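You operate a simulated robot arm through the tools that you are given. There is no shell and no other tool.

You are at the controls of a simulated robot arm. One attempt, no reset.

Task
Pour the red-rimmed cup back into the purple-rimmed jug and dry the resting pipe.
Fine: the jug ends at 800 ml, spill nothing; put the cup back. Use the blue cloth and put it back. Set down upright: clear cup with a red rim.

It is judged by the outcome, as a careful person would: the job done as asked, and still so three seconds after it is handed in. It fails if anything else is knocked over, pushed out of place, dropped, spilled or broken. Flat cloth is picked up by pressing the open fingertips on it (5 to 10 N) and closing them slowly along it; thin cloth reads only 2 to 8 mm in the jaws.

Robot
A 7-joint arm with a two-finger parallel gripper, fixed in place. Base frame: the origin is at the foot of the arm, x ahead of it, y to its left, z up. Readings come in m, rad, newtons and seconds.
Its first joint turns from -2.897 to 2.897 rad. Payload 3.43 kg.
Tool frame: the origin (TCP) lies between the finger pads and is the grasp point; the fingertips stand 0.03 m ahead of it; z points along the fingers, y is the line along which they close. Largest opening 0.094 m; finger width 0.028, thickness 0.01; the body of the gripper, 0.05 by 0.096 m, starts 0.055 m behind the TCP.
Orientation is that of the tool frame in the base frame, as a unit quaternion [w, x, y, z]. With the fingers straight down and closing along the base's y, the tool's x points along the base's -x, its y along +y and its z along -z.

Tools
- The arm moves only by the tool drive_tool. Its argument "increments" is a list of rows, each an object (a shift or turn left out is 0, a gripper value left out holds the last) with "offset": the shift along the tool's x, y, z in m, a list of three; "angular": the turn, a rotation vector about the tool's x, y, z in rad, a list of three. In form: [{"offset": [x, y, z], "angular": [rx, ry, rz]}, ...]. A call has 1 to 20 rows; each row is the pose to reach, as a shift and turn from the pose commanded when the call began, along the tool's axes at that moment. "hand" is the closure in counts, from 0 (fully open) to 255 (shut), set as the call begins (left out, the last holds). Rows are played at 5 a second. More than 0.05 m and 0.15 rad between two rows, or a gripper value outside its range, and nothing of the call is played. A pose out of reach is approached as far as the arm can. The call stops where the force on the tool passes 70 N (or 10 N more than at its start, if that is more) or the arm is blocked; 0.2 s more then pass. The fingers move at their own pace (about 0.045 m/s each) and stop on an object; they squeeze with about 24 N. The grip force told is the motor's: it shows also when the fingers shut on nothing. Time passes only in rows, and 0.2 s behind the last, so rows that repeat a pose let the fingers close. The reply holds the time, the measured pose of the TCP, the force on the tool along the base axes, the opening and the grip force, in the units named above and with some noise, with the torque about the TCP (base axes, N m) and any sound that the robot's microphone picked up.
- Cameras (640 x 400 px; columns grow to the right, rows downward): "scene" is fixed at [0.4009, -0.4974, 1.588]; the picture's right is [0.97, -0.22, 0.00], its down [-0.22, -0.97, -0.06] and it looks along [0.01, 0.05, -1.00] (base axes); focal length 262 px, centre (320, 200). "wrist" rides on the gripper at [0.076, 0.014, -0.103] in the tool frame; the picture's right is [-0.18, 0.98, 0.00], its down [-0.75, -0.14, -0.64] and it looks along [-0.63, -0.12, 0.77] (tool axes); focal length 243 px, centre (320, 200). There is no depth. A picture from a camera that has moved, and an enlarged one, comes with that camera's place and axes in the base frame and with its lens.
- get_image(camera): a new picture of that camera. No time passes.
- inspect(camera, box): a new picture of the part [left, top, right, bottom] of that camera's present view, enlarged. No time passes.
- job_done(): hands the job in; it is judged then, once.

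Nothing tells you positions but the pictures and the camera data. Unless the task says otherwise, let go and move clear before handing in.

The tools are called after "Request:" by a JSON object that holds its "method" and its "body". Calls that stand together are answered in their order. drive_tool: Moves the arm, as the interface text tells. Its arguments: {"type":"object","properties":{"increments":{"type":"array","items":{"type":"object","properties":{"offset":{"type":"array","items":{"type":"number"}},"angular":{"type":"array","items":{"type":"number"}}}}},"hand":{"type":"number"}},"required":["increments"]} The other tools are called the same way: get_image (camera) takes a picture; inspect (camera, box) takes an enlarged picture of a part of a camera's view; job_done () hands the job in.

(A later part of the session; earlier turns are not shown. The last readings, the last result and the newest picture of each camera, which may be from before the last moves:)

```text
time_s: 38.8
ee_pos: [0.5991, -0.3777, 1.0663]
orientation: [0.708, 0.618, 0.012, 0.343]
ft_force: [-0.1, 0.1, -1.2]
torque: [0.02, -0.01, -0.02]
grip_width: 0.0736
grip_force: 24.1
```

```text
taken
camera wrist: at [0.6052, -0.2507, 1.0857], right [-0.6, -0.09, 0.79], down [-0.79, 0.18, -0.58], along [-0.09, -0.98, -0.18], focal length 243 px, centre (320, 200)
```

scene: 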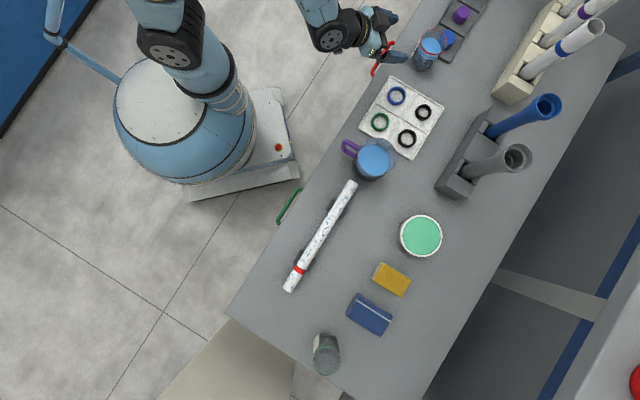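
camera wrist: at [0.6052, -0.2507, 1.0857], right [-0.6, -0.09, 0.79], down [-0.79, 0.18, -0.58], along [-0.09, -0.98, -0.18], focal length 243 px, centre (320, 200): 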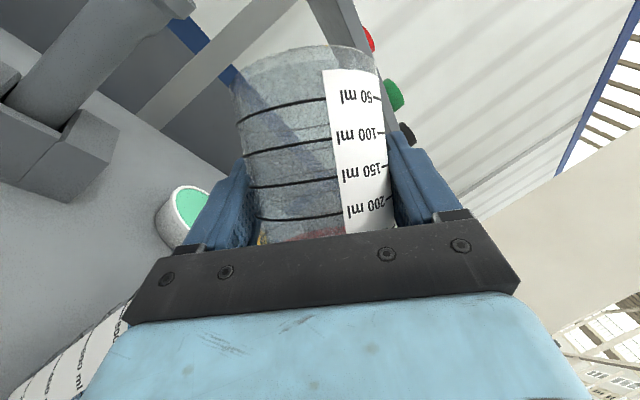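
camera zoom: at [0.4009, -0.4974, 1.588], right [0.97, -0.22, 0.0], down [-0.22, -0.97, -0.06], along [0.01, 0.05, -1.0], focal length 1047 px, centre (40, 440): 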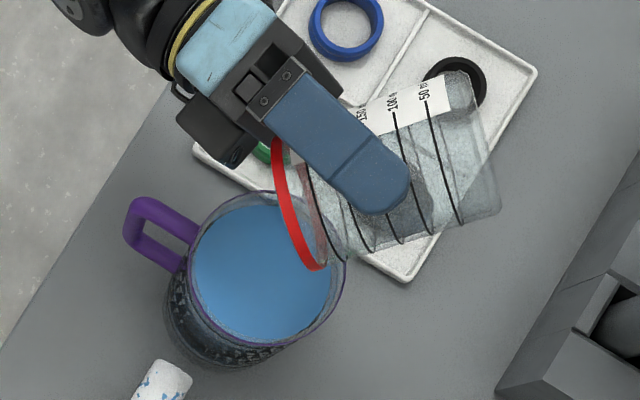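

The cup is empty and nothing landed outside the jug. I'll hold the lip over the jug while turning the cup upright again, rising slightly.

Request:
{"method": "drive_tool", "body": {"increments": [{"offset": [0, 0, 0], "angular": [0, 0, 0]}, {"offset": [0.0061, -0.0001, 0.0035], "angular": [0.0698, 0, -0.1209]}, {"offset": [0.0123, -0.0001, 0.0071], "angular": [0.1396, 0, -0.2418]}, {"offset": [0.0184, -0.0002, 0.0106], "angular": [0.2094, 0, -0.3627]}, {"offset": [0.0221, -0.0014, 0.0128], "angular": [0.2793, 0, -0.4837]}, {"offset": [0.0259, -0.0026, 0.0149], "angular": [0.3491, 0, -0.6046]}, {"offset": [0.0296, -0.0038, 0.0171], "angular": [0.4189, 0, -0.7255]}, {"offset": [0.0307, -0.0048, 0.0177], "angular": [0.4887, 0, -0.8464]}, {"offset": [0.0317, -0.0057, 0.0184], "angular": [0.5585, 0, -0.9673]}, {"offset": [0.0328, -0.0067, 0.019], "angular": [0.6283, 0, -1.0882]}, {"offset": [0.0316, -0.0063, 0.0183], "angular": [0.6981, 0, -1.2092]}, {"offset": [0.0305, -0.0059, 0.0176], "angular": [0.7679, 0, -1.3301]}, {"offset": [0.0293, -0.0055, 0.0169], "angular": [0.8378, 0, -1.451]}, {"offset": [0.0273, -0.0034, 0.0158], "angular": [0.9018, 0, -1.5619]}, {"offset": [0.0253, -0.0014, 0.0146], "angular": [0.9658, 0, -1.6727]}, {"offset": [0.0233, 0.0007, 0.0135], "angular": [1.0297, 0, -1.7836]}, {"offset": [0.0233, 0.0007, 0.0135], "angular": [1.0297, 0, -1.7836]}]}}

Request:
{"method": "inspect", "body": {"camera": "scene", "box": [320, 90, 460, 190]}}

Request:
{"method": "get_image", "body": {"camera": "wrist"}}

```text
time_s: 42.4
ee_pos: [0.6215, -0.3762, 1.0791]
orientation: [0.353, 0.612, 0.613, -0.354]
ft_force: [0.2, -0.3, 1.0]
torque: [-0.01, -0.02, -0.04]
grip_width: 0.0738
grip_force: 24.0
```

```text
4.00 times, centred on (390, 140) of scene
camera zoom: at [0.4009, -0.4974, 1.588], right [0.97, -0.22, 0.0], down [-0.22, -0.97, -0.06], along [0.01, 0.05, -1.0], focal length 1047 px, centre (40, 440)
```

zoom: 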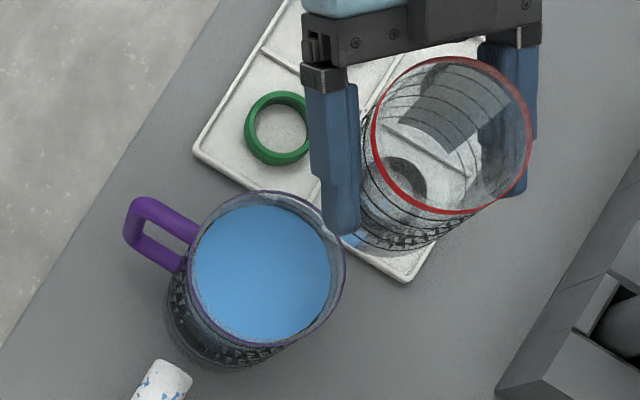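

```text
taken
camera wrist: at [0.6362, -0.2501, 1.0644], right [0.98, -0.09, 0.16], down [-0.14, 0.18, 0.97], along [-0.12, -0.98, 0.16], focal length 243 px, centre (320, 200)
```

wrist: 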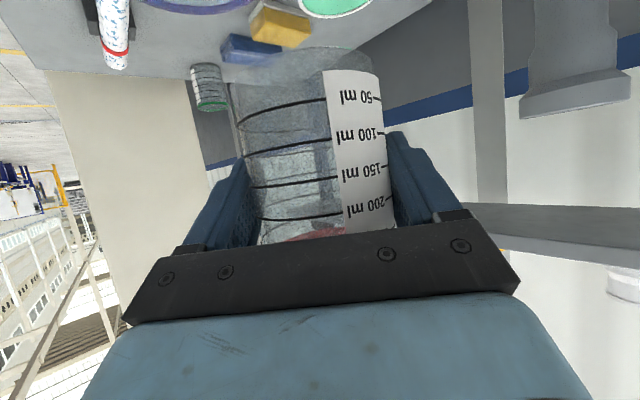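

The cup is empty and upright, and the jug's level is clearly higher. I'll carry the cup back above its original place.

Request:
{"method": "drive_tool", "body": {"increments": [{"offset": [0.0076, 0.0076, -0.0082], "angular": [-0.0544, 0, -0.0314]}, {"offset": [0.0229, 0.0227, -0.0245], "angular": [-0.1632, 0, -0.0942]}, {"offset": [0.0381, 0.0378, -0.0408], "angular": [-0.2721, 0, -0.1571]}, {"offset": [0.0534, 0.0529, -0.0571], "angular": [-0.3809, 0, -0.2199]}, {"offset": [0.0686, 0.068, -0.0734], "angular": [-0.4897, 0, -0.2827]}, {"offset": [0.0839, 0.0832, -0.0898], "angular": [-0.5985, 0, -0.3456]}, {"offset": [0.0991, 0.0983, -0.1061], "angular": [-0.7074, 0, -0.4084]}, {"offset": [0.1144, 0.1134, -0.1224], "angular": [-0.8162, 0, -0.4712]}, {"offset": [0.1296, 0.1285, -0.1387], "angular": [-0.925, 0, -0.5341]}, {"offset": [0.1449, 0.1436, -0.155], "angular": [-1.0338, 0, -0.5969]}, {"offset": [0.1601, 0.1588, -0.1714], "angular": [-1.1427, 0, -0.6597]}, {"offset": [0.1754, 0.1739, -0.1877], "angular": [-1.2515, 0, -0.7226]}, {"offset": [0.1868, 0.1852, -0.1999], "angular": [-1.3331, 0, -0.7697]}, {"offset": [0.1906, 0.189, -0.204], "angular": [-1.3603, 0, -0.7854]}, {"offset": [0.1906, 0.189, -0.204], "angular": [-1.3603, 0, -0.7854]}]}}

Request:
{"method": "get_image", "body": {"camera": "wrist"}}

Request:
{"method": "inspect", "body": {"camera": "scene", "box": [360, 0, 500, 100]}}

Request:
{"method": "inspect", "body": {"camera": "scene", "box": [330, 110, 430, 200]}}

```text
time_s: 45.6
ee_pos: [0.8095, -0.1051, 1.0162]
orientation: [0.5, -0.001, 0.866, 0.001]
ft_force: [0.2, -0.1, -1.2]
torque: [0.0, 0.02, 0.02]
grip_width: 0.0738
grip_force: 23.5
```

```text
taken
camera wrist: at [0.6837, -0.0915, 1.0015], right [0.09, 0.98, 0.16], down [-0.18, -0.14, 0.97], along [0.98, -0.12, 0.16], focal length 243 px, centre (320, 200)
```

wrist: 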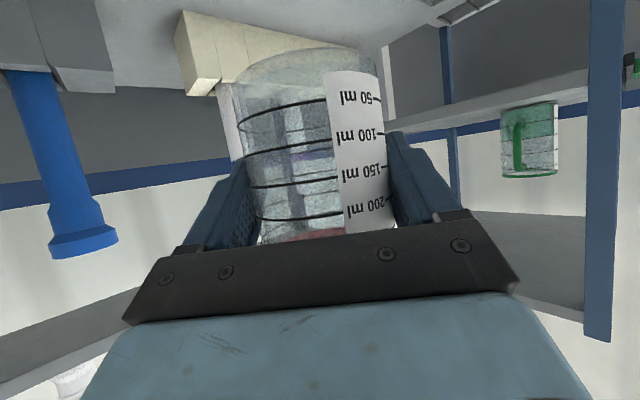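

```text
4.00 times, centred on (430, 50) of scene
camera zoom: at [0.4009, -0.4974, 1.588], right [0.97, -0.22, 0.0], down [-0.22, -0.97, -0.06], along [0.01, 0.05, -1.0], focal length 1047 px, centre (-120, 800)
```

zoom: 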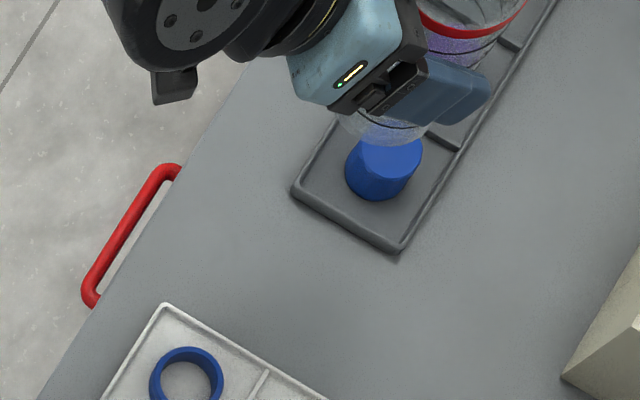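

```text
4.44 times, centred on (380, 155) of scene
camera zoom: at [0.4009, -0.4974, 1.588], right [0.97, -0.22, 0.0], down [-0.22, -0.97, -0.06], along [0.01, 0.05, -1.0], focal length 1164 px, centre (53, 400)
```

zoom: 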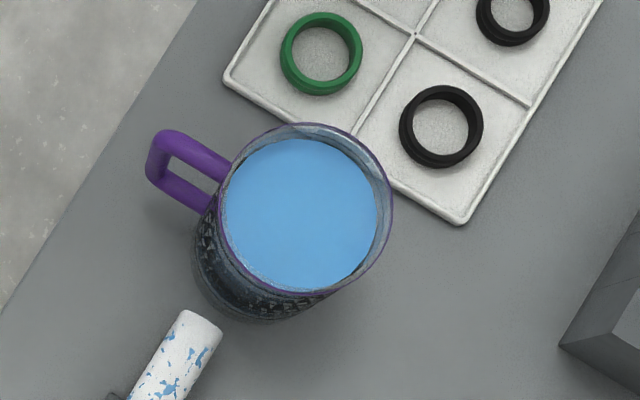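

The cup hangs directly above its starting place. I'll lower it to just off the table.

Request:
{"method": "drive_tool", "body": {"increments": [{"offset": [0.026, 0, 0.015]}, {"offset": [0.052, 0, 0.03]}, {"offset": [0.0779, 0, 0.045]}, {"offset": [0.1039, 0, 0.06]}, {"offset": [0.1212, 0, 0.07]}, {"offset": [0.1299, 0, 0.075]}, {"offset": [0.1342, 0, 0.0775]}, {"offset": [0.1355, 0, 0.0783]}, {"offset": [0.1355, 0, 0.0783]}]}}

Request:
{"method": "inspect", "body": {"camera": "scene", "box": [360, 0, 500, 100]}}

Request:
{"method": "get_image", "body": {"camera": "wrist"}}

```text
time_s: 47.6
ee_pos: [0.8106, -0.1064, 0.8603]
orientation: [0.501, 0.001, 0.866, -0.001]
ft_force: [-3.1, -6.8, 18.9]
torque: [0.43, -0.22, -0.1]
grip_width: 0.0738
grip_force: 23.8
```

```text
4.00 times, centred on (430, 50) of scene
camera zoom: at [0.4009, -0.4974, 1.588], right [0.97, -0.22, 0.0], down [-0.22, -0.97, -0.06], along [0.01, 0.05, -1.0], focal length 1047 px, centre (-120, 800)
```

zoom: 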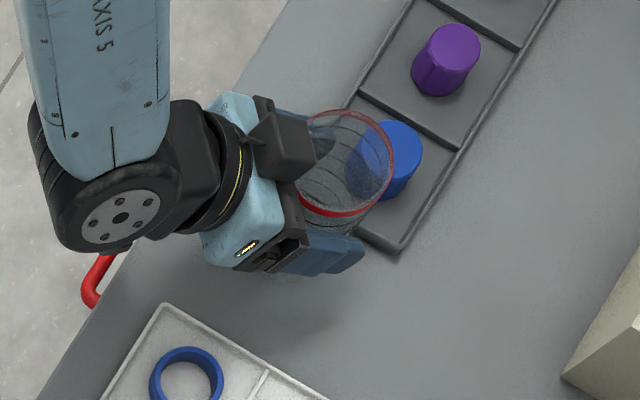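

```text
taken
camera wrist: at [0.6837, -0.0921, 0.8449], right [0.09, 0.98, 0.16], down [-0.18, -0.14, 0.97], along [0.98, -0.12, 0.17], focal length 243 px, centre (320, 200)
```

wrist: 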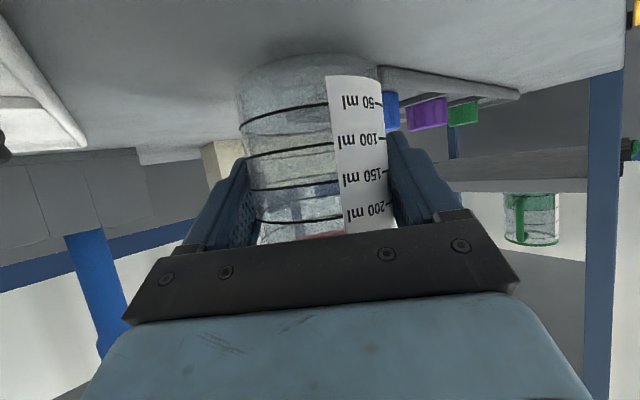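

I felt contact about 4 mm sooner than expected, with a sideways push. I'll back up a few millimetres and look closely before going on.

Request:
{"method": "inspect", "body": {"camera": "wrist", "box": [220, 30, 420, 155]}}

Request:
{"method": "drive_tool", "body": {"increments": [{"offset": [-0.0052, 0, -0.003]}, {"offset": [-0.0104, 0, -0.006]}, {"offset": [-0.0104, 0, -0.006]}]}}

Request:
{"method": "inspect", "body": {"camera": "wrist", "box": [220, 30, 420, 155]}}

Request:
{"method": "get_image", "body": {"camera": "wrist"}}

Request:
{"method": "inspect", "body": {"camera": "scene", "box": [390, 10, 490, 75]}}

```text
3.20 times, centred on (320, 92) of wrist
camera zoom: at [0.6837, -0.0921, 0.8449], right [0.09, 0.98, 0.16], down [-0.18, -0.14, 0.97], along [0.98, -0.12, 0.17], focal length 776 px, centre (320, 544)
```

zoom: 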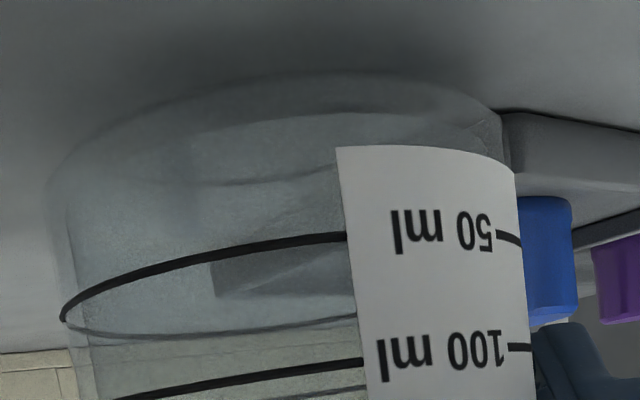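

```text
time_s: 48.4
ee_pos: [0.8123, -0.1049, 0.8699]
orientation: [0.499, 0.0, 0.867, 0.0]
ft_force: [0.4, -0.3, -0.5]
torque: [-0.01, 0.0, 0.03]
grip_width: 0.0738
grip_force: 24.0
```

```text
3.20 times, centred on (320, 92) of wrist
camera zoom: at [0.6843, -0.0916, 0.8559], right [0.09, 0.98, 0.16], down [-0.18, -0.14, 0.97], along [0.98, -0.12, 0.16], focal length 776 px, centre (320, 544)
```

zoom: 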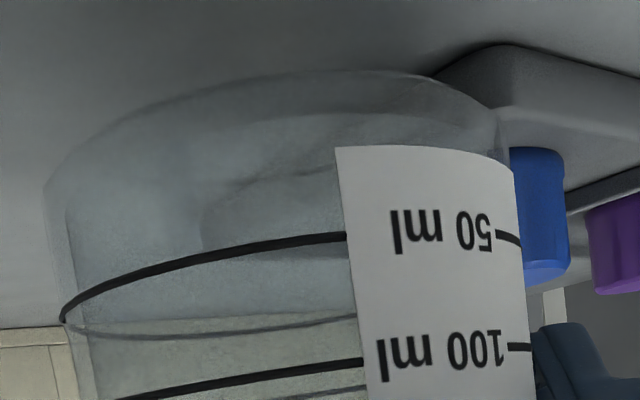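

```text
taken
camera wrist: at [0.6843, -0.0916, 0.8559], right [0.09, 0.98, 0.16], down [-0.18, -0.14, 0.97], along [0.98, -0.12, 0.16], focal length 243 px, centre (320, 200)
```

wrist: 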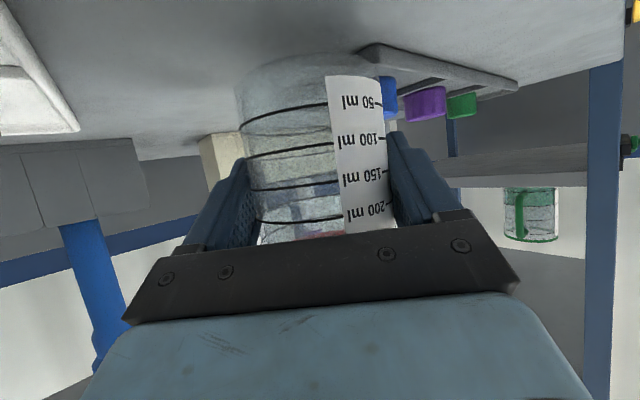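

```text
6.15 times, centred on (440, 42) of scene
camera zoom: at [0.4009, -0.4974, 1.588], right [0.97, -0.22, 0.0], down [-0.22, -0.97, -0.06], along [0.01, 0.05, -1.0], focal length 1611 px, centre (-418, 1169)
```

zoom: 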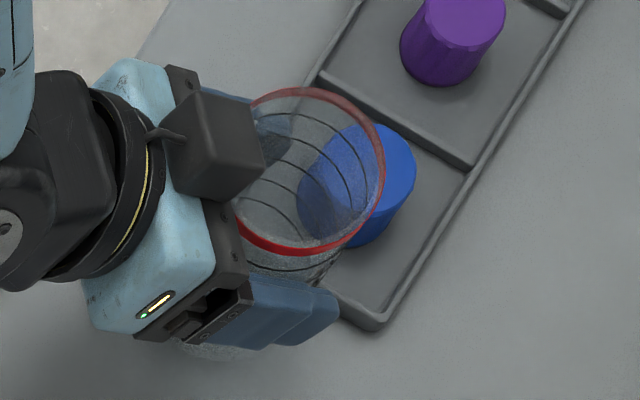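

The cup's foot caught the rim of the cap tray, which is only millimetres away. I'll shift 5 mm away from the tray and lower again in small steps.

Request:
{"method": "drive_tool", "body": {"increments": [{"offset": [0.0018, -0.004, -0.003]}, {"offset": [0.0018, -0.004, -0.003]}, {"offset": [0.0053, -0.004, -0.001]}, {"offset": [0.0087, -0.004, 0.001]}, {"offset": [0.0113, -0.004, 0.0025]}, {"offset": [0.0122, -0.004, 0.003]}, {"offset": [0.0131, -0.004, 0.0035]}, {"offset": [0.0131, -0.004, 0.0035]}]}}

Request:
{"method": "inspect", "body": {"camera": "wrist", "box": [220, 30, 420, 155]}}

```text
time_s: 50.2
ee_pos: [0.807, -0.1108, 0.8584]
orientation: [0.5, -0.001, 0.866, 0.0]
ft_force: [-0.4, 0.1, -0.9]
torque: [0.01, 0.03, 0.0]
grip_width: 0.0736
grip_force: 24.1
```

```text
3.20 times, centred on (320, 92) of wrist
camera zoom: at [0.6803, -0.0955, 0.8435], right [0.09, 0.98, 0.16], down [-0.18, -0.14, 0.97], along [0.98, -0.12, 0.16], focal length 776 px, centre (320, 544)
```

zoom: 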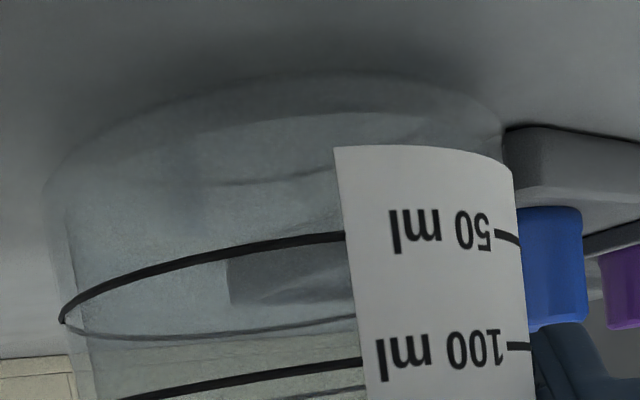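

There's no contact now at the height that touched before, so it has cleared the tray rim. I'll continue down in 1 mm steps.

Request:
{"method": "drive_tool", "body": {"increments": [{"offset": [0.0009, 0, 0.0005]}, {"offset": [0.0017, 0, 0.001]}, {"offset": [0.0026, 0, 0.0015]}, {"offset": [0.0026, 0, 0.0015]}]}}

```text
time_s: 51.2
ee_pos: [0.8074, -0.1104, 0.8562]
orientation: [0.5, 0.0, 0.866, 0.0]
ft_force: [-0.4, -0.2, 0.0]
torque: [0.01, 0.01, 0.01]
grip_width: 0.0733
grip_force: 23.8
```

Request:
{"method": "drive_tool", "body": {"increments": [{"offset": [0.0009, 0, 0.0005]}, {"offset": [0.0009, 0, 0.0005]}, {"offset": [0.0009, 0, 0.0005]}]}}

Request:
{"method": "inspect", "body": {"camera": "wrist", "box": [220, 30, 420, 155]}}

```text
time_s: 52.0
ee_pos: [0.808, -0.1105, 0.8538]
orientation: [0.5, -0.001, 0.866, 0.001]
ft_force: [0.3, 0.1, 2.6]
torque: [-0.01, 0.05, -0.01]
grip_width: 0.0736
grip_force: 24.0
```

```text
3.20 times, centred on (320, 92) of wrist
camera zoom: at [0.6809, -0.0955, 0.8397], right [0.09, 0.98, 0.16], down [-0.18, -0.14, 0.97], along [0.98, -0.12, 0.16], focal length 776 px, centre (320, 544)
```

zoom: 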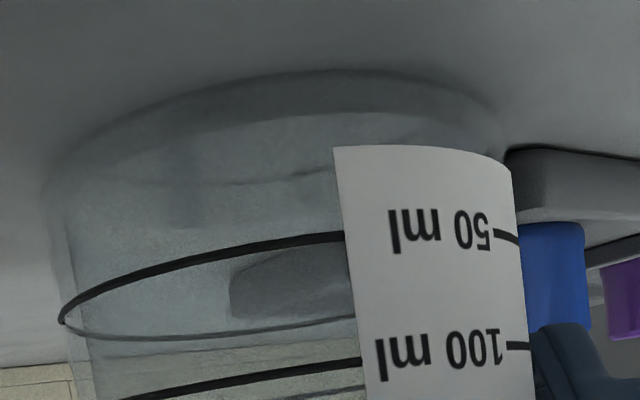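

Request:
{"method": "drive_tool", "body": {"increments": [{"offset": [0.0004, 0, 0.0003]}, {"offset": [0.0004, 0, 0.0003]}, {"offset": [0.0004, 0, 0.0003]}]}}

```text
time_s: 52.8
ee_pos: [0.8081, -0.1107, 0.8539]
orientation: [0.5, 0.0, 0.866, -0.001]
ft_force: [1.6, -1.1, 10.6]
torque: [-0.14, 0.25, 0.04]
grip_width: 0.0736
grip_force: 24.0
```

The cup stands firmly on the table with 10 N of contact. I'll open the fingers.

Request:
{"method": "drive_tool", "body": {"increments": [{}, {}, {}, {}, {}], "hand": 0}}

Request:
{"method": "get_image", "body": {"camera": "wrist"}}

Request:
{"method": "inspect", "body": {"camera": "scene", "box": [390, 10, 490, 75]}}

```text
time_s: 54.0
ee_pos: [0.8077, -0.1103, 0.8538]
orientation: [0.5, -0.002, 0.866, 0.001]
ft_force: [0.0, -0.3, 0.3]
torque: [0.01, 0.05, 0.03]
grip_width: 0.0941
grip_force: 0.3
```

```text
taken
camera wrist: at [0.6808, -0.0954, 0.8389], right [0.09, 0.98, 0.16], down [-0.18, -0.14, 0.97], along [0.98, -0.12, 0.16], focal length 243 px, centre (320, 200)
```

wrist: 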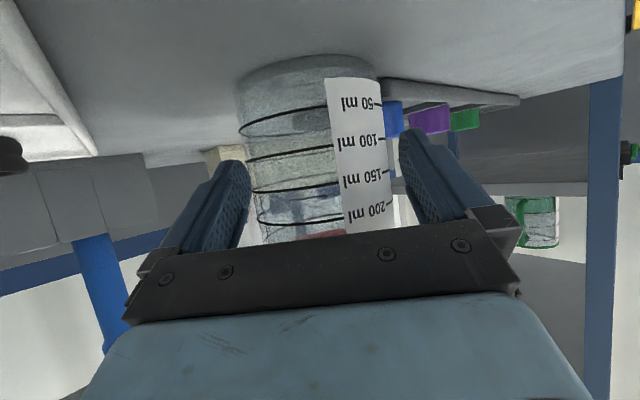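

```text
6.15 times, centred on (440, 42) of scene
camera zoom: at [0.4009, -0.4974, 1.588], right [0.97, -0.22, 0.0], down [-0.22, -0.97, -0.06], along [0.01, 0.05, -1.0], focal length 1611 px, centre (-418, 1169)
```

zoom: 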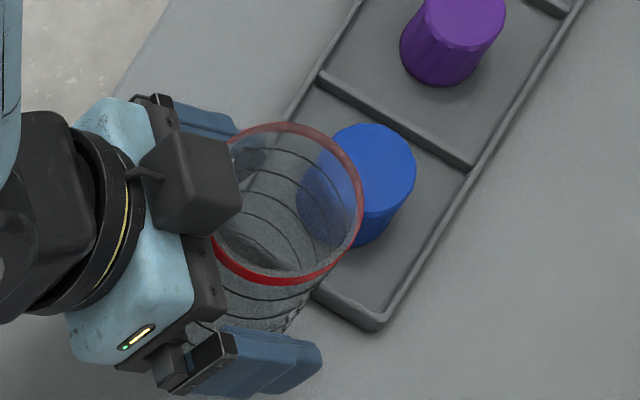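

The cup stands free and upright. I'll withdraw straight back, then rise.

Request:
{"method": "drive_tool", "body": {"increments": [{"offset": [0.01, 0, -0.0173]}, {"offset": [0.02, 0, -0.0346]}, {"offset": [0.035, 0, -0.0606]}, {"offset": [0.05, 0, -0.0866]}, {"offset": [0.06, 0, -0.1039]}, {"offset": [0.03, 0, -0.1212]}, {"offset": [0, 0, -0.1385]}, {"offset": [-0.04, 0, -0.1616]}, {"offset": [-0.08, 0, -0.1847]}, {"offset": [-0.08, 0, -0.1847]}]}}

Request:
{"method": "get_image", "body": {"camera": "scene"}}

Request:
{"method": "inspect", "body": {"camera": "scene", "box": [380, 0, 500, 90]}}

Request:
{"method": "get_image", "body": {"camera": "wrist"}}

```text
time_s: 56.2
ee_pos: [0.6903, -0.1097, 1.0154]
orientation: [0.5, -0.001, 0.866, 0.001]
ft_force: [0.6, -0.1, -0.1]
torque: [0.03, -0.01, 0.0]
grip_width: 0.0941
grip_force: 0.1
```

```text
taken
```

scene: 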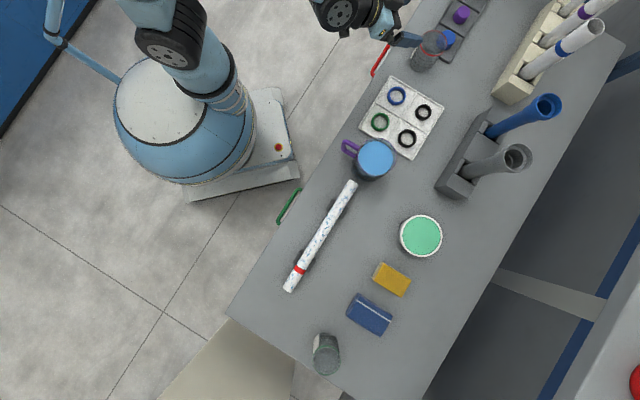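

```text
4.44 times, centred on (440, 45) of scene
camera zoom: at [0.4009, -0.4974, 1.588], right [0.97, -0.22, 0.0], down [-0.22, -0.97, -0.06], along [0.01, 0.05, -1.0], focal length 1164 px, centre (-213, 889)
```

zoom: 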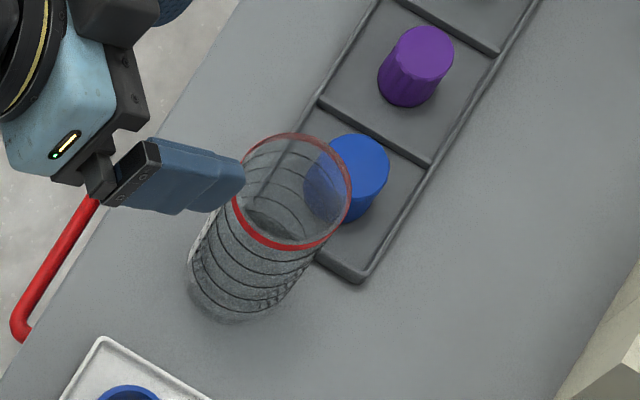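

```text
taken
camera wrist: at [0.5635, -0.0951, 1.0016], right [0.09, 0.98, 0.16], down [-0.18, -0.14, 0.97], along [0.98, -0.12, 0.16], focal length 243 px, centre (320, 200)
```

wrist: 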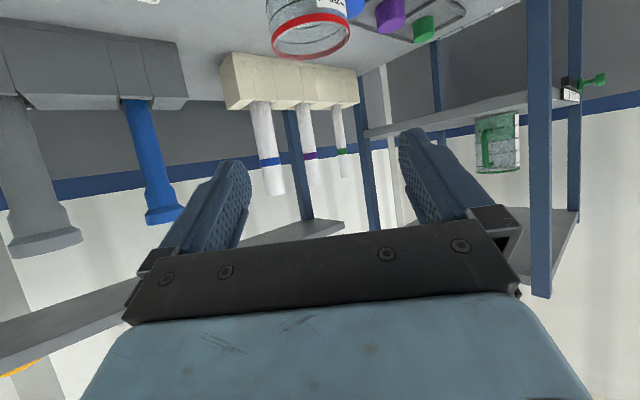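

The cup is back in place, upright, and the tray and caps haven't moved. Next is the cloth at about (0.476,-0.818): I'll rise, swing over clear of the jug and turn the hand downwards to look at it.

Request:
{"method": "drive_tool", "body": {"increments": [{"offset": [-0.0294, 0, -0.017]}, {"offset": [-0.0589, 0, -0.034]}, {"offset": [-0.0875, 0, -0.0505]}, {"offset": [-0.1169, 0, -0.0675]}, {"offset": [-0.1066, -0.0424, -0.0853], "angular": [0.0332, 0.059, 0.0474]}, {"offset": [-0.0963, -0.0849, -0.1031], "angular": [0.0664, 0.118, 0.0948]}, {"offset": [-0.086, -0.1273, -0.1209], "angular": [0.0995, 0.1771, 0.1422]}, {"offset": [-0.0758, -0.1697, -0.1388], "angular": [0.1327, 0.2361, 0.1895]}, {"offset": [-0.0655, -0.2121, -0.1566], "angular": [0.1659, 0.2951, 0.2369]}, {"offset": [-0.0552, -0.2546, -0.1744], "angular": [0.1991, 0.3541, 0.2843]}, {"offset": [-0.0449, -0.297, -0.1922], "angular": [0.2323, 0.4132, 0.3317]}, {"offset": [-0.0346, -0.3394, -0.21], "angular": [0.2654, 0.4722, 0.3791]}, {"offset": [-0.0243, -0.3819, -0.2278], "angular": [0.2986, 0.5312, 0.4265]}, {"offset": [-0.014, -0.4243, -0.2456], "angular": [0.3318, 0.5902, 0.4739]}, {"offset": [-0.0038, -0.4667, -0.2635], "angular": [0.365, 0.6492, 0.5212]}, {"offset": [0.0065, -0.5091, -0.2813], "angular": [0.3981, 0.7083, 0.5686]}, {"offset": [0.0168, -0.5516, -0.2991], "angular": [0.4313, 0.7673, 0.616]}, {"offset": [0.0271, -0.594, -0.3169], "angular": [0.4645, 0.8263, 0.6634]}, {"offset": [0.0271, -0.594, -0.3169], "angular": [0.4645, 0.8263, 0.6634]}]}}

Request:
{"method": "get_image", "body": {"camera": "wrist"}}

Request:
{"method": "get_image", "body": {"camera": "scene"}}

```text
time_s: 60.2
ee_pos: [0.3995, -0.703, 1.1533]
orientation: [0.081, 0.382, 0.92, -0.033]
ft_force: [-0.4, 0.0, 0.7]
torque: [-0.01, -0.01, -0.02]
grip_width: 0.0943
grip_force: 0.1
```

```text
taken
camera wrist: at [0.3434, -0.6282, 1.2404], right [0.82, 0.57, 0.03], down [0.35, -0.55, 0.76], along [0.45, -0.62, -0.65], focal length 243 px, centre (320, 200)
```

wrist: 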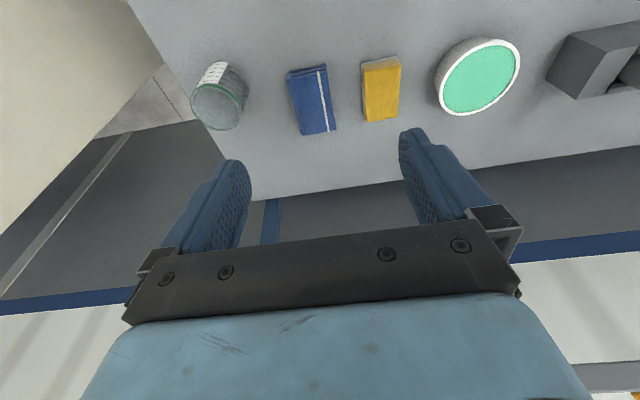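

```text
taken
```

scene: 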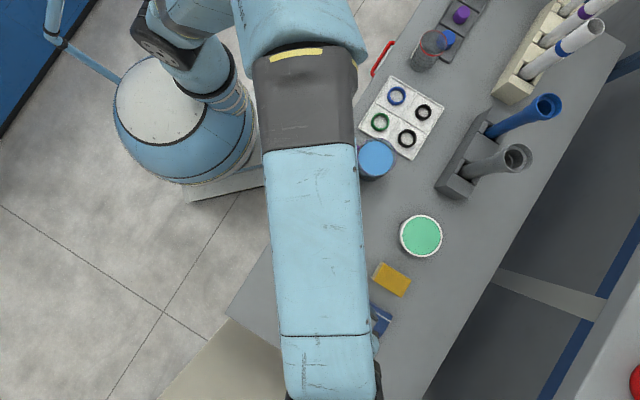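

Request:
{"method": "inspect", "body": {"camera": "wrist", "box": [270, 40, 420, 150]}}

Request:
{"method": "drive_tool", "body": {"increments": [{"offset": [0.007, 0, 0.0394]}, {"offset": [0.0139, 0, 0.0788]}, {"offset": [0.0208, 0, 0.1182]}, {"offset": [0.0278, 0, 0.1576]}, {"offset": [0.0278, 0, 0.1576]}]}}

Request:
{"method": "get_image", "body": {"camera": "wrist"}}

Request:
{"method": "inspect", "body": {"camera": "wrist", "box": [230, 60, 430, 200]}}

```text
3.64 times, centred on (345, 95) of wrist
camera zoom: at [0.3434, -0.6282, 1.2404], right [0.82, 0.57, 0.03], down [0.35, -0.55, 0.76], along [0.45, -0.62, -0.65], focal length 882 px, centre (229, 582)
```

zoom: 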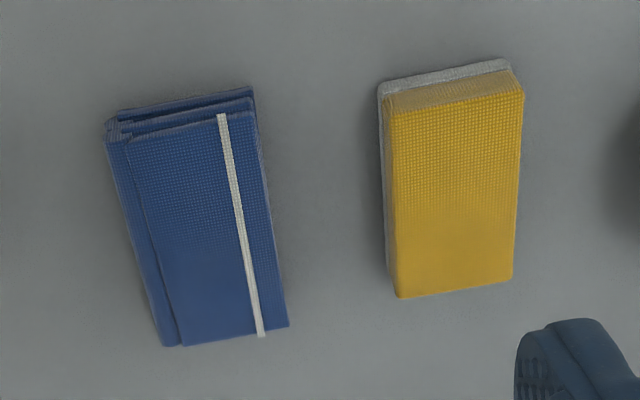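

```text
time_s: 61.4
ee_pos: [0.4, -0.7029, 0.9897]
orientation: [0.08, 0.381, 0.92, -0.034]
ft_force: [0.7, -0.1, 0.2]
torque: [0.02, 0.0, 0.01]
grip_width: 0.0943
grip_force: 0.1
```

```text
taken
camera wrist: at [0.3439, -0.6266, 1.0776], right [0.82, 0.57, 0.03], down [0.35, -0.55, 0.76], along [0.45, -0.62, -0.65], focal length 243 px, centre (320, 200)
```

wrist: 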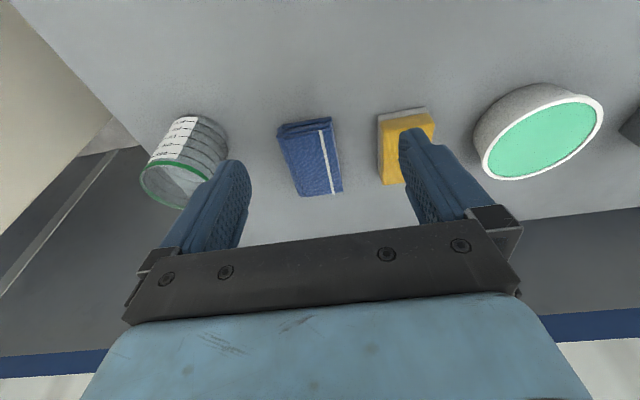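

```text
2.86 times, centred on (330, 130) of wrist
camera zoom: at [0.3439, -0.6266, 1.0776], right [0.82, 0.57, 0.03], down [0.35, -0.55, 0.76], along [0.45, -0.62, -0.65], focal length 693 px, centre (291, 400)
```

zoom: 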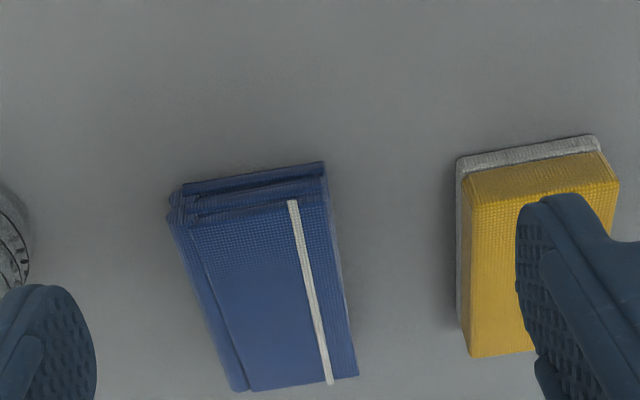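

The blue cloth is folded in layers, about 14×7.5 cm, with its long side across the table, centred near (0.48,-0.82). The yellow sponge and the green cup stay clear of a pinch. I'll point the hand straight down over it, with the fingers about 50 mm apart.

Request:
{"method": "drive_tool", "body": {"increments": [{"offset": [-0.0265, -0.0072, 0.0225], "angular": [0, 0.0436, 0]}, {"offset": [-0.053, -0.0144, 0.0449], "angular": [0, 0.0873, 0]}, {"offset": [-0.0795, -0.0215, 0.0674], "angular": [0, 0.1309, 0]}, {"offset": [-0.106, -0.0287, 0.0898], "angular": [0, 0.1745, 0]}, {"offset": [-0.106, -0.0287, 0.0898], "angular": [0, 0.1745, 0]}], "hand": 119}}

Request:
{"method": "get_image", "body": {"camera": "wrist"}}

Request:
{"method": "get_image", "body": {"camera": "scene"}}

```text
time_s: 62.6
ee_pos: [0.4654, -0.8093, 0.9185]
orientation: [0.001, 0.382, 0.924, 0.0]
ft_force: [0.8, -0.8, 0.5]
torque: [0.01, -0.01, -0.02]
grip_width: 0.05
grip_force: 0.1
```

```text
taken
camera wrist: at [0.421, -0.7456, 1.0211], right [0.83, 0.56, 0.0], down [0.43, -0.63, 0.64], along [0.36, -0.53, -0.77], focal length 243 px, centre (320, 200)
```

wrist: 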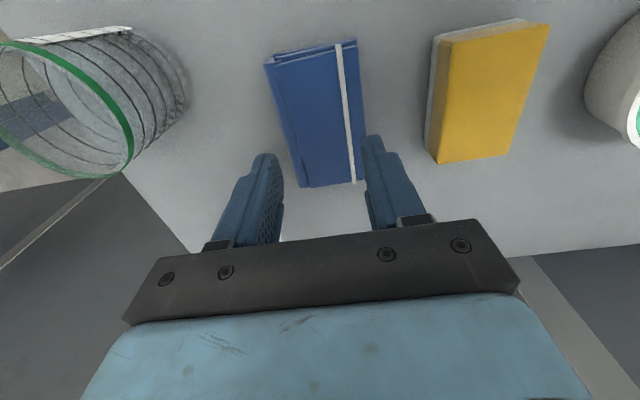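

```text
taken
```

scene: 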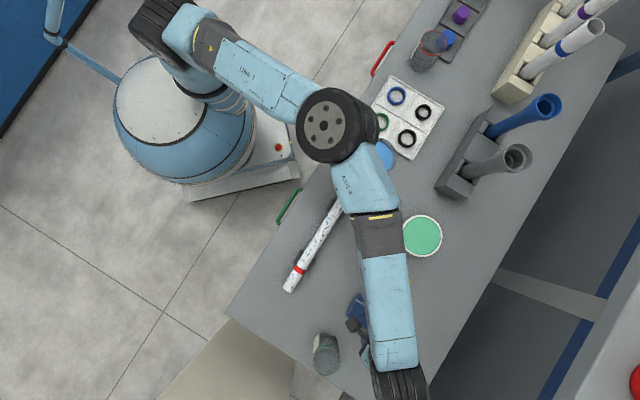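

The fingertips are lined up over the middle of the cloth. I'll descend to just above it, then feel for contact.

Request:
{"method": "drive_tool", "body": {"increments": [{"offset": [0, 0, 0.025]}, {"offset": [0, 0, 0.05]}, {"offset": [0, 0, 0.065]}, {"offset": [0, 0, 0.07]}, {"offset": [0, 0, 0.07]}]}}

Request:
{"method": "get_image", "body": {"camera": "wrist"}}

```text
time_s: 63.8
ee_pos: [0.4654, -0.8086, 0.8581]
orientation: [0.004, 0.381, 0.924, -0.003]
ft_force: [1.5, -9.0, 67.3]
torque: [0.45, -0.22, -0.11]
grip_width: 0.0502
grip_force: 0.1
```

```text
taken
camera wrist: at [0.4192, -0.7443, 0.9597], right [0.82, 0.57, 0.0], down [0.43, -0.63, 0.65], along [0.37, -0.54, -0.76], focal length 243 px, centre (320, 200)
```

wrist: 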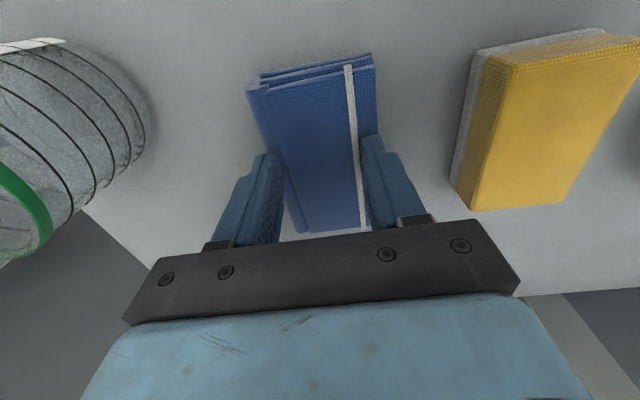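

That was firm contact, earlier than I expected; the folded stack is thicker than I judged. I'll back off a few millimetres and look.

Request:
{"method": "drive_tool", "body": {"increments": [{"offset": [0, 0, -0.003]}, {"offset": [0, 0, -0.006]}, {"offset": [0, 0, -0.006]}]}}

Request:
{"method": "inspect", "body": {"camera": "wrist", "box": [230, 30, 400, 145]}}

Request:
{"method": "inspect", "body": {"camera": "wrist", "box": [230, 120, 430, 245]}}

Request:
{"method": "inspect", "body": {"camera": "scene", "box": [310, 260, 430, 380]}}

```text
time_s: 64.6
ee_pos: [0.4637, -0.8093, 0.8577]
orientation: [0.001, 0.384, 0.924, -0.001]
ft_force: [-1.1, -15.9, 37.7]
torque: [-0.5, 0.08, -0.06]
grip_width: 0.0501
grip_force: 0.2
```

```text
3.48 times, centred on (315, 88) of wrist
camera zoom: at [0.4196, -0.7444, 0.9605], right [0.83, 0.56, 0.0], down [0.43, -0.63, 0.64], along [0.36, -0.53, -0.77], focal length 844 px, centre (337, 591)
```

zoom: 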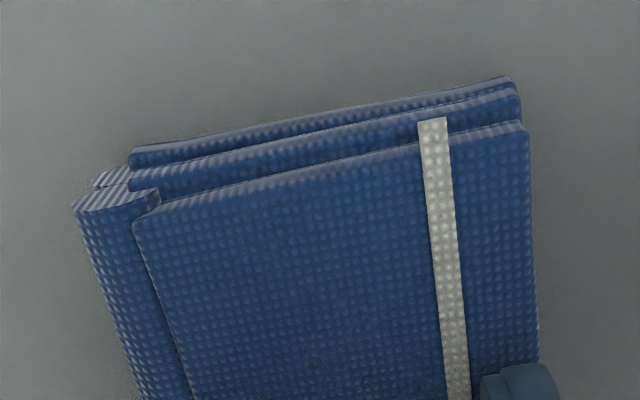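

```text
3.20 times, centred on (330, 182) of wrist
camera zoom: at [0.4196, -0.7444, 0.9605], right [0.83, 0.56, 0.0], down [0.43, -0.63, 0.64], along [0.36, -0.53, -0.77], focal length 776 px, centre (288, 256)
```

zoom: 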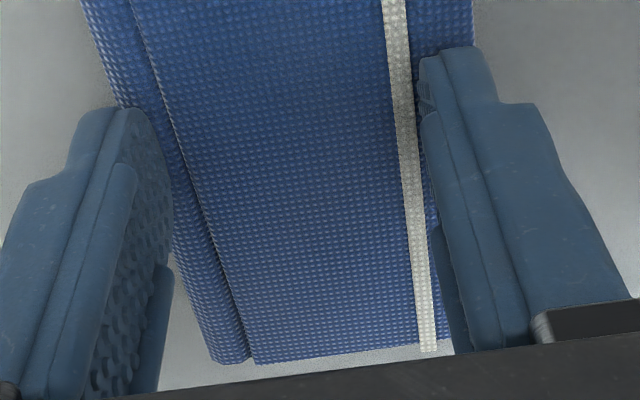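

```text
3.33 times, centred on (370, 320) of scene
camera zoom: at [0.4009, -0.4974, 1.588], right [0.97, -0.22, 0.0], down [-0.22, -0.97, -0.06], along [0.01, 0.05, -1.0], focal length 873 px, centre (153, -200)
```

zoom: 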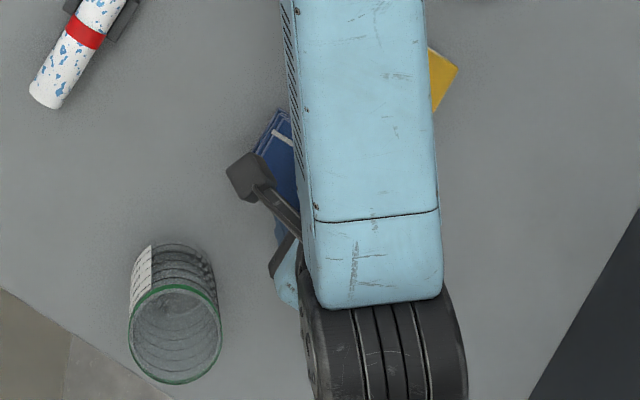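

Request:
{"method": "drive_tool", "body": {"increments": [{"offset": [0, 0, -0.003]}, {"offset": [0, 0, -0.003]}]}}

```text
time_s: 65.2
ee_pos: [0.4645, -0.8066, 0.858]
orientation: [-0.002, 0.382, 0.924, 0.002]
ft_force: [-3.5, -1.9, 11.9]
torque: [-0.2, 0.16, -0.03]
grip_width: 0.0501
grip_force: 0.2
```

Request:
{"method": "drive_tool", "body": {"increments": [{"offset": [0, 0, -0.0005]}, {"offset": [0, 0, -0.0005]}]}}

```text
time_s: 65.8
ee_pos: [0.4648, -0.8085, 0.8603]
orientation: [0.0, 0.383, 0.924, 0.0]
ft_force: [0.0, 0.2, -0.7]
torque: [0.02, -0.01, 0.03]
grip_width: 0.05
grip_force: 0.1
```

Request:
{"method": "drive_tool", "body": {"increments": [{"offset": [0, 0, 0.0005]}, {"offset": [0, 0, 0.001]}, {"offset": [0, 0, 0.001]}]}}

```text
time_s: 66.6
ee_pos: [0.4644, -0.8084, 0.8607]
orientation: [-0.001, 0.382, 0.924, 0.001]
ft_force: [0.3, -0.3, -0.1]
torque: [0.0, -0.01, 0.0]
grip_width: 0.05
grip_force: 0.1
```

Request:
{"method": "drive_tool", "body": {"increments": [{"offset": [0, 0, 0.0005]}, {"offset": [0, 0, 0.001]}, {"offset": [0, 0, 0.001]}]}}

```text
time_s: 67.4
ee_pos: [0.4646, -0.8092, 0.859]
orientation: [-0.001, 0.383, 0.924, 0.0]
ft_force: [-0.1, -0.3, -0.6]
torque: [0.01, -0.01, 0.0]
grip_width: 0.05
grip_force: 0.0
```

Request:
{"method": "drive_tool", "body": {"increments": [{"offset": [0, 0, 0.0005]}, {"offset": [0, 0, 0.001]}, {"offset": [0, 0, 0.001]}]}}

```text
time_s: 68.2
ee_pos: [0.4651, -0.8081, 0.8587]
orientation: [0.0, 0.383, 0.924, 0.001]
ft_force: [0.1, 0.1, 5.5]
torque: [0.03, -0.04, -0.01]
grip_width: 0.0499
grip_force: 0.1
```

5.5 N on the cloth. I'll add a touch more and close slowly in steps.

Request:
{"method": "drive_tool", "body": {"increments": [{"offset": [0, 0, 0.0003]}, {"offset": [0, 0, 0.0003]}], "hand": 135}}

Request:
{"method": "drive_tool", "body": {"increments": [{}, {}], "hand": 155}}

Request:
{"method": "inspect", "body": {"camera": "wrist", "box": [230, 50, 430, 245]}}

```text
time_s: 68.8
ee_pos: [0.4655, -0.8089, 0.8598]
orientation: [0.001, 0.382, 0.924, 0.0]
ft_force: [3.3, 1.3, 10.8]
torque: [0.06, -0.12, 0.02]
grip_width: 0.0465
grip_force: 1.8
```

```text
time_s: 69.4
ee_pos: [0.465, -0.8088, 0.8577]
orientation: [0.0, 0.382, 0.924, 0.0]
ft_force: [3.9, 3.3, 13.4]
torque: [0.12, -0.16, 0.03]
grip_width: 0.0407
grip_force: 3.5
```

```text
2.05 times, centred on (330, 148) of wrist
camera zoom: at [0.4204, -0.7445, 0.9609], right [0.82, 0.57, 0.0], down [0.43, -0.63, 0.64], along [0.36, -0.53, -0.77], focal length 498 px, centre (300, 308)
```

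zoom: 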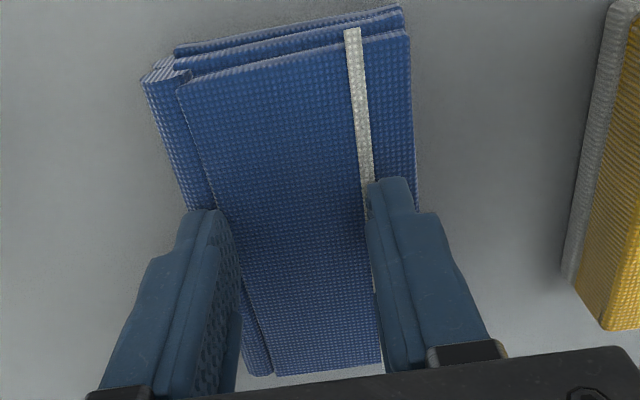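

Request:
{"method": "drive_tool", "body": {"increments": [{"offset": [0, 0, -0.0004]}, {"offset": [0, 0, -0.0004]}], "hand": 170}}

Request:
{"method": "drive_tool", "body": {"increments": [{}, {}], "hand": 185}}

Request:
{"method": "drive_tool", "body": {"increments": [{}, {}], "hand": 200}}

Request:
{"method": "inspect", "body": {"camera": "wrist", "box": [230, 50, 430, 245]}}

```text
time_s: 70.0
ee_pos: [0.4649, -0.8088, 0.8579]
orientation: [-0.001, 0.383, 0.924, -0.001]
ft_force: [1.9, 5.5, 16.2]
torque: [0.28, -0.14, -0.03]
grip_width: 0.0356
grip_force: 3.6
```

```text
time_s: 70.6
ee_pos: [0.4652, -0.8079, 0.8582]
orientation: [0.001, 0.383, 0.924, -0.002]
ft_force: [3.2, 0.8, 17.5]
torque: [0.08, -0.1, 0.01]
grip_width: 0.0301
grip_force: 4.0
```

```text
time_s: 71.2
ee_pos: [0.4643, -0.8088, 0.857]
orientation: [-0.001, 0.382, 0.924, -0.002]
ft_force: [3.1, 1.8, 18.6]
torque: [0.09, -0.1, 0.05]
grip_width: 0.0273
grip_force: 6.2
```

```text
2.05 times, centred on (330, 148) of wrist
camera zoom: at [0.4204, -0.7449, 0.9608], right [0.82, 0.57, 0.0], down [0.43, -0.63, 0.64], along [0.36, -0.53, -0.77], focal length 498 px, centre (300, 308)
```

zoom: 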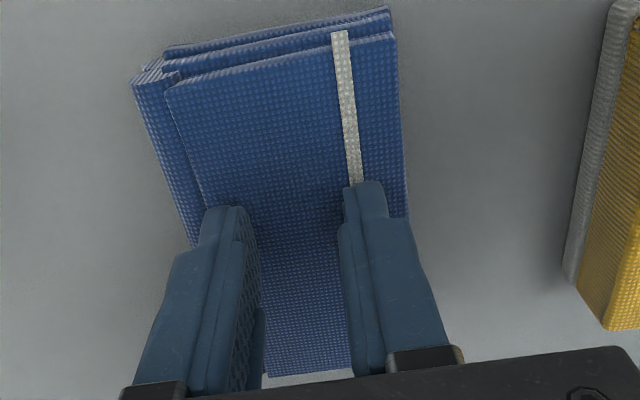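

Request:
{"method": "drive_tool", "body": {"increments": [{"offset": [0, 0, -0.001]}, {"offset": [0, 0, -0.001]}], "hand": 205}}

Request:
{"method": "drive_tool", "body": {"increments": [{}, {}], "hand": 220}}

Request:
{"method": "inspect", "body": {"camera": "wrist", "box": [230, 50, 430, 245]}}

```text
time_s: 71.8
ee_pos: [0.4641, -0.8088, 0.8592]
orientation: [0.0, 0.383, 0.924, 0.0]
ft_force: [-0.4, 2.7, 9.8]
torque: [-0.02, -0.15, 0.02]
grip_width: 0.0222
grip_force: 2.8
```

```text
time_s: 72.4
ee_pos: [0.4649, -0.8094, 0.8587]
orientation: [-0.001, 0.383, 0.924, 0.0]
ft_force: [0.8, 2.6, 4.9]
torque: [0.08, -0.07, 0.04]
grip_width: 0.0146
grip_force: 1.6
```

```text
2.05 times, centred on (330, 148) of wrist
camera zoom: at [0.4208, -0.7451, 0.9611], right [0.83, 0.56, 0.0], down [0.43, -0.63, 0.64], along [0.36, -0.53, -0.77], focal length 498 px, centre (300, 308)
```

zoom: 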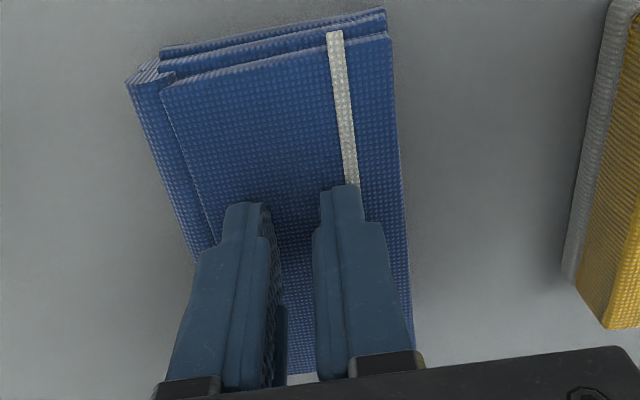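

Request:
{"method": "drive_tool", "body": {"increments": [{"offset": [0, 0, 0.0004]}, {"offset": [0, 0, 0.0004]}], "hand": 230}}

Request:
{"method": "drive_tool", "body": {"increments": [{}, {}], "hand": 240}}

Request:
{"method": "drive_tool", "body": {"increments": [{}, {}, {}], "hand": 255}}

Request:
{"method": "inspect", "body": {"camera": "wrist", "box": [230, 50, 430, 245]}}

```text
time_s: 73.0
ee_pos: [0.4639, -0.8081, 0.8577]
orientation: [0.001, 0.383, 0.924, 0.001]
ft_force: [0.8, 0.1, 4.1]
torque: [0.02, -0.04, 0.03]
grip_width: 0.0106
grip_force: 1.2
```

```text
time_s: 73.6
ee_pos: [0.465, -0.8098, 0.8586]
orientation: [-0.001, 0.382, 0.924, 0.0]
ft_force: [1.1, 0.8, 3.2]
torque: [0.03, 0.0, 0.01]
grip_width: 0.0067
grip_force: 0.8
```

```text
time_s: 74.4
ee_pos: [0.4649, -0.8099, 0.8587]
orientation: [-0.001, 0.383, 0.924, -0.001]
ft_force: [0.1, 0.5, 3.4]
torque: [0.02, -0.01, 0.01]
grip_width: 0.0001
grip_force: 23.3
```

```text
2.05 times, centred on (330, 148) of wrist
camera zoom: at [0.4208, -0.7452, 0.9611], right [0.82, 0.57, 0.0], down [0.43, -0.63, 0.64], along [0.36, -0.53, -0.77], focal length 498 px, centre (300, 308)
```

zoom: 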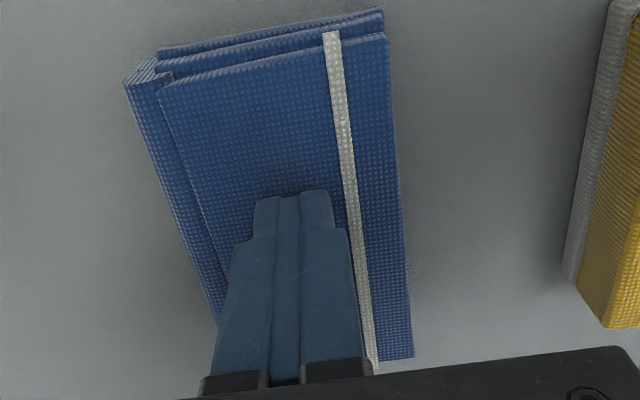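

The jaws closed to 0 mm without catching anything, so this is a firm folded pad about 30 mm thick and 70 mm wide, not thin cloth. It fits between the open fingers, so I'll straddle it and grip its sides. First I'll rise, open and centre.

Request:
{"method": "drive_tool", "body": {"increments": [{"offset": [0, 0, -0.015]}, {"offset": [0, 0, -0.03]}, {"offset": [0, 0, -0.04]}, {"offset": [-0.0088, -0.0033, -0.04]}, {"offset": [-0.0088, -0.0033, -0.04]}, {"offset": [-0.0088, -0.0033, -0.04]}]}}

Request:
{"method": "drive_tool", "body": {"increments": [{}, {}, {}, {}, {}, {}], "hand": 0}}

Request:
{"method": "get_image", "body": {"camera": "wrist"}}

Request:
{"method": "inspect", "body": {"camera": "wrist", "box": [200, 30, 440, 230]}}

```text
time_s: 75.8
ee_pos: [0.4688, -0.818, 0.8978]
orientation: [0.0, 0.383, 0.924, -0.001]
ft_force: [0.6, -0.5, 0.2]
torque: [-0.01, 0.01, -0.01]
grip_width: 0.0002
grip_force: 23.6
```

```text
time_s: 77.2
ee_pos: [0.4694, -0.8174, 0.8981]
orientation: [0.0, 0.382, 0.924, 0.0]
ft_force: [-0.6, 0.2, 0.0]
torque: [0.01, 0.01, 0.0]
grip_width: 0.0938
grip_force: 0.0
```

```text
taken
camera wrist: at [0.4246, -0.7536, 1.0004], right [0.82, 0.57, 0.0], down [0.43, -0.63, 0.64], along [0.36, -0.53, -0.77], focal length 243 px, centre (320, 200)
```

wrist: 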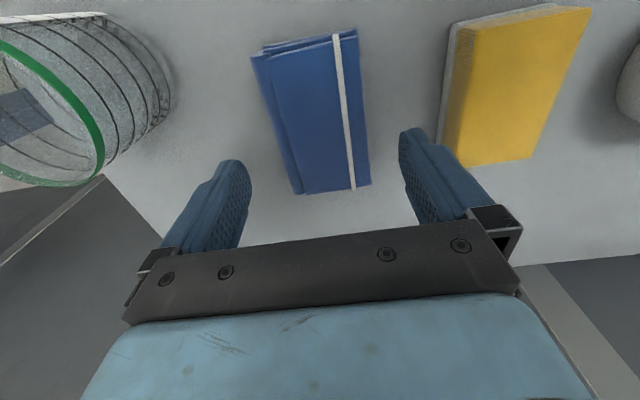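

```text
2.00 times, centred on (320, 130) of wrist
camera zoom: at [0.4246, -0.7536, 1.0004], right [0.82, 0.57, 0.0], down [0.43, -0.63, 0.64], along [0.36, -0.53, -0.77], focal length 485 px, centre (320, 340)
```

zoom: 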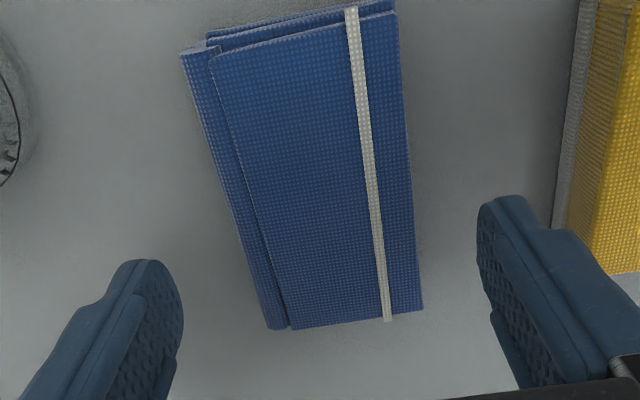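

The pad is centred between the open fingers to about 1 mm. I'll descend alongside it, leaving some pad below the fingertips for wiping.

Request:
{"method": "drive_tool", "body": {"increments": [{"offset": [0, -0.001, 0.02]}, {"offset": [0, -0.001, 0.035]}, {"offset": [0, -0.001, 0.045]}, {"offset": [0, -0.001, 0.045]}]}}

Request:
{"method": "get_image", "body": {"camera": "wrist"}}

```text
time_s: 78.2
ee_pos: [0.4686, -0.8169, 0.8535]
orientation: [0.0, 0.383, 0.924, -0.001]
ft_force: [0.0, -0.2, -0.4]
torque: [-0.01, 0.02, -0.01]
grip_width: 0.0941
grip_force: 0.1
```

```text
taken
camera wrist: at [0.4239, -0.7538, 0.9549], right [0.82, 0.57, 0.0], down [0.43, -0.63, 0.64], along [0.36, -0.53, -0.77], focal length 243 px, centre (320, 200)
```

wrist: 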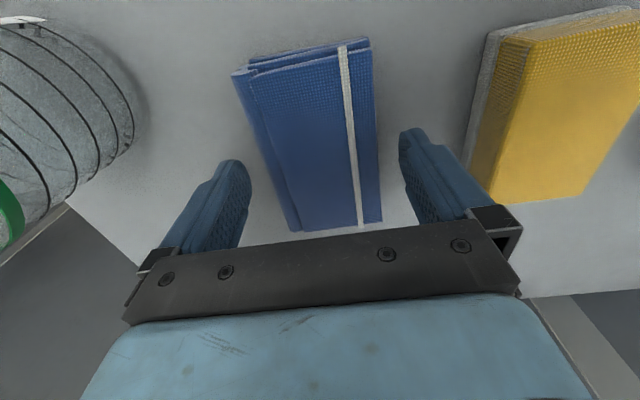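

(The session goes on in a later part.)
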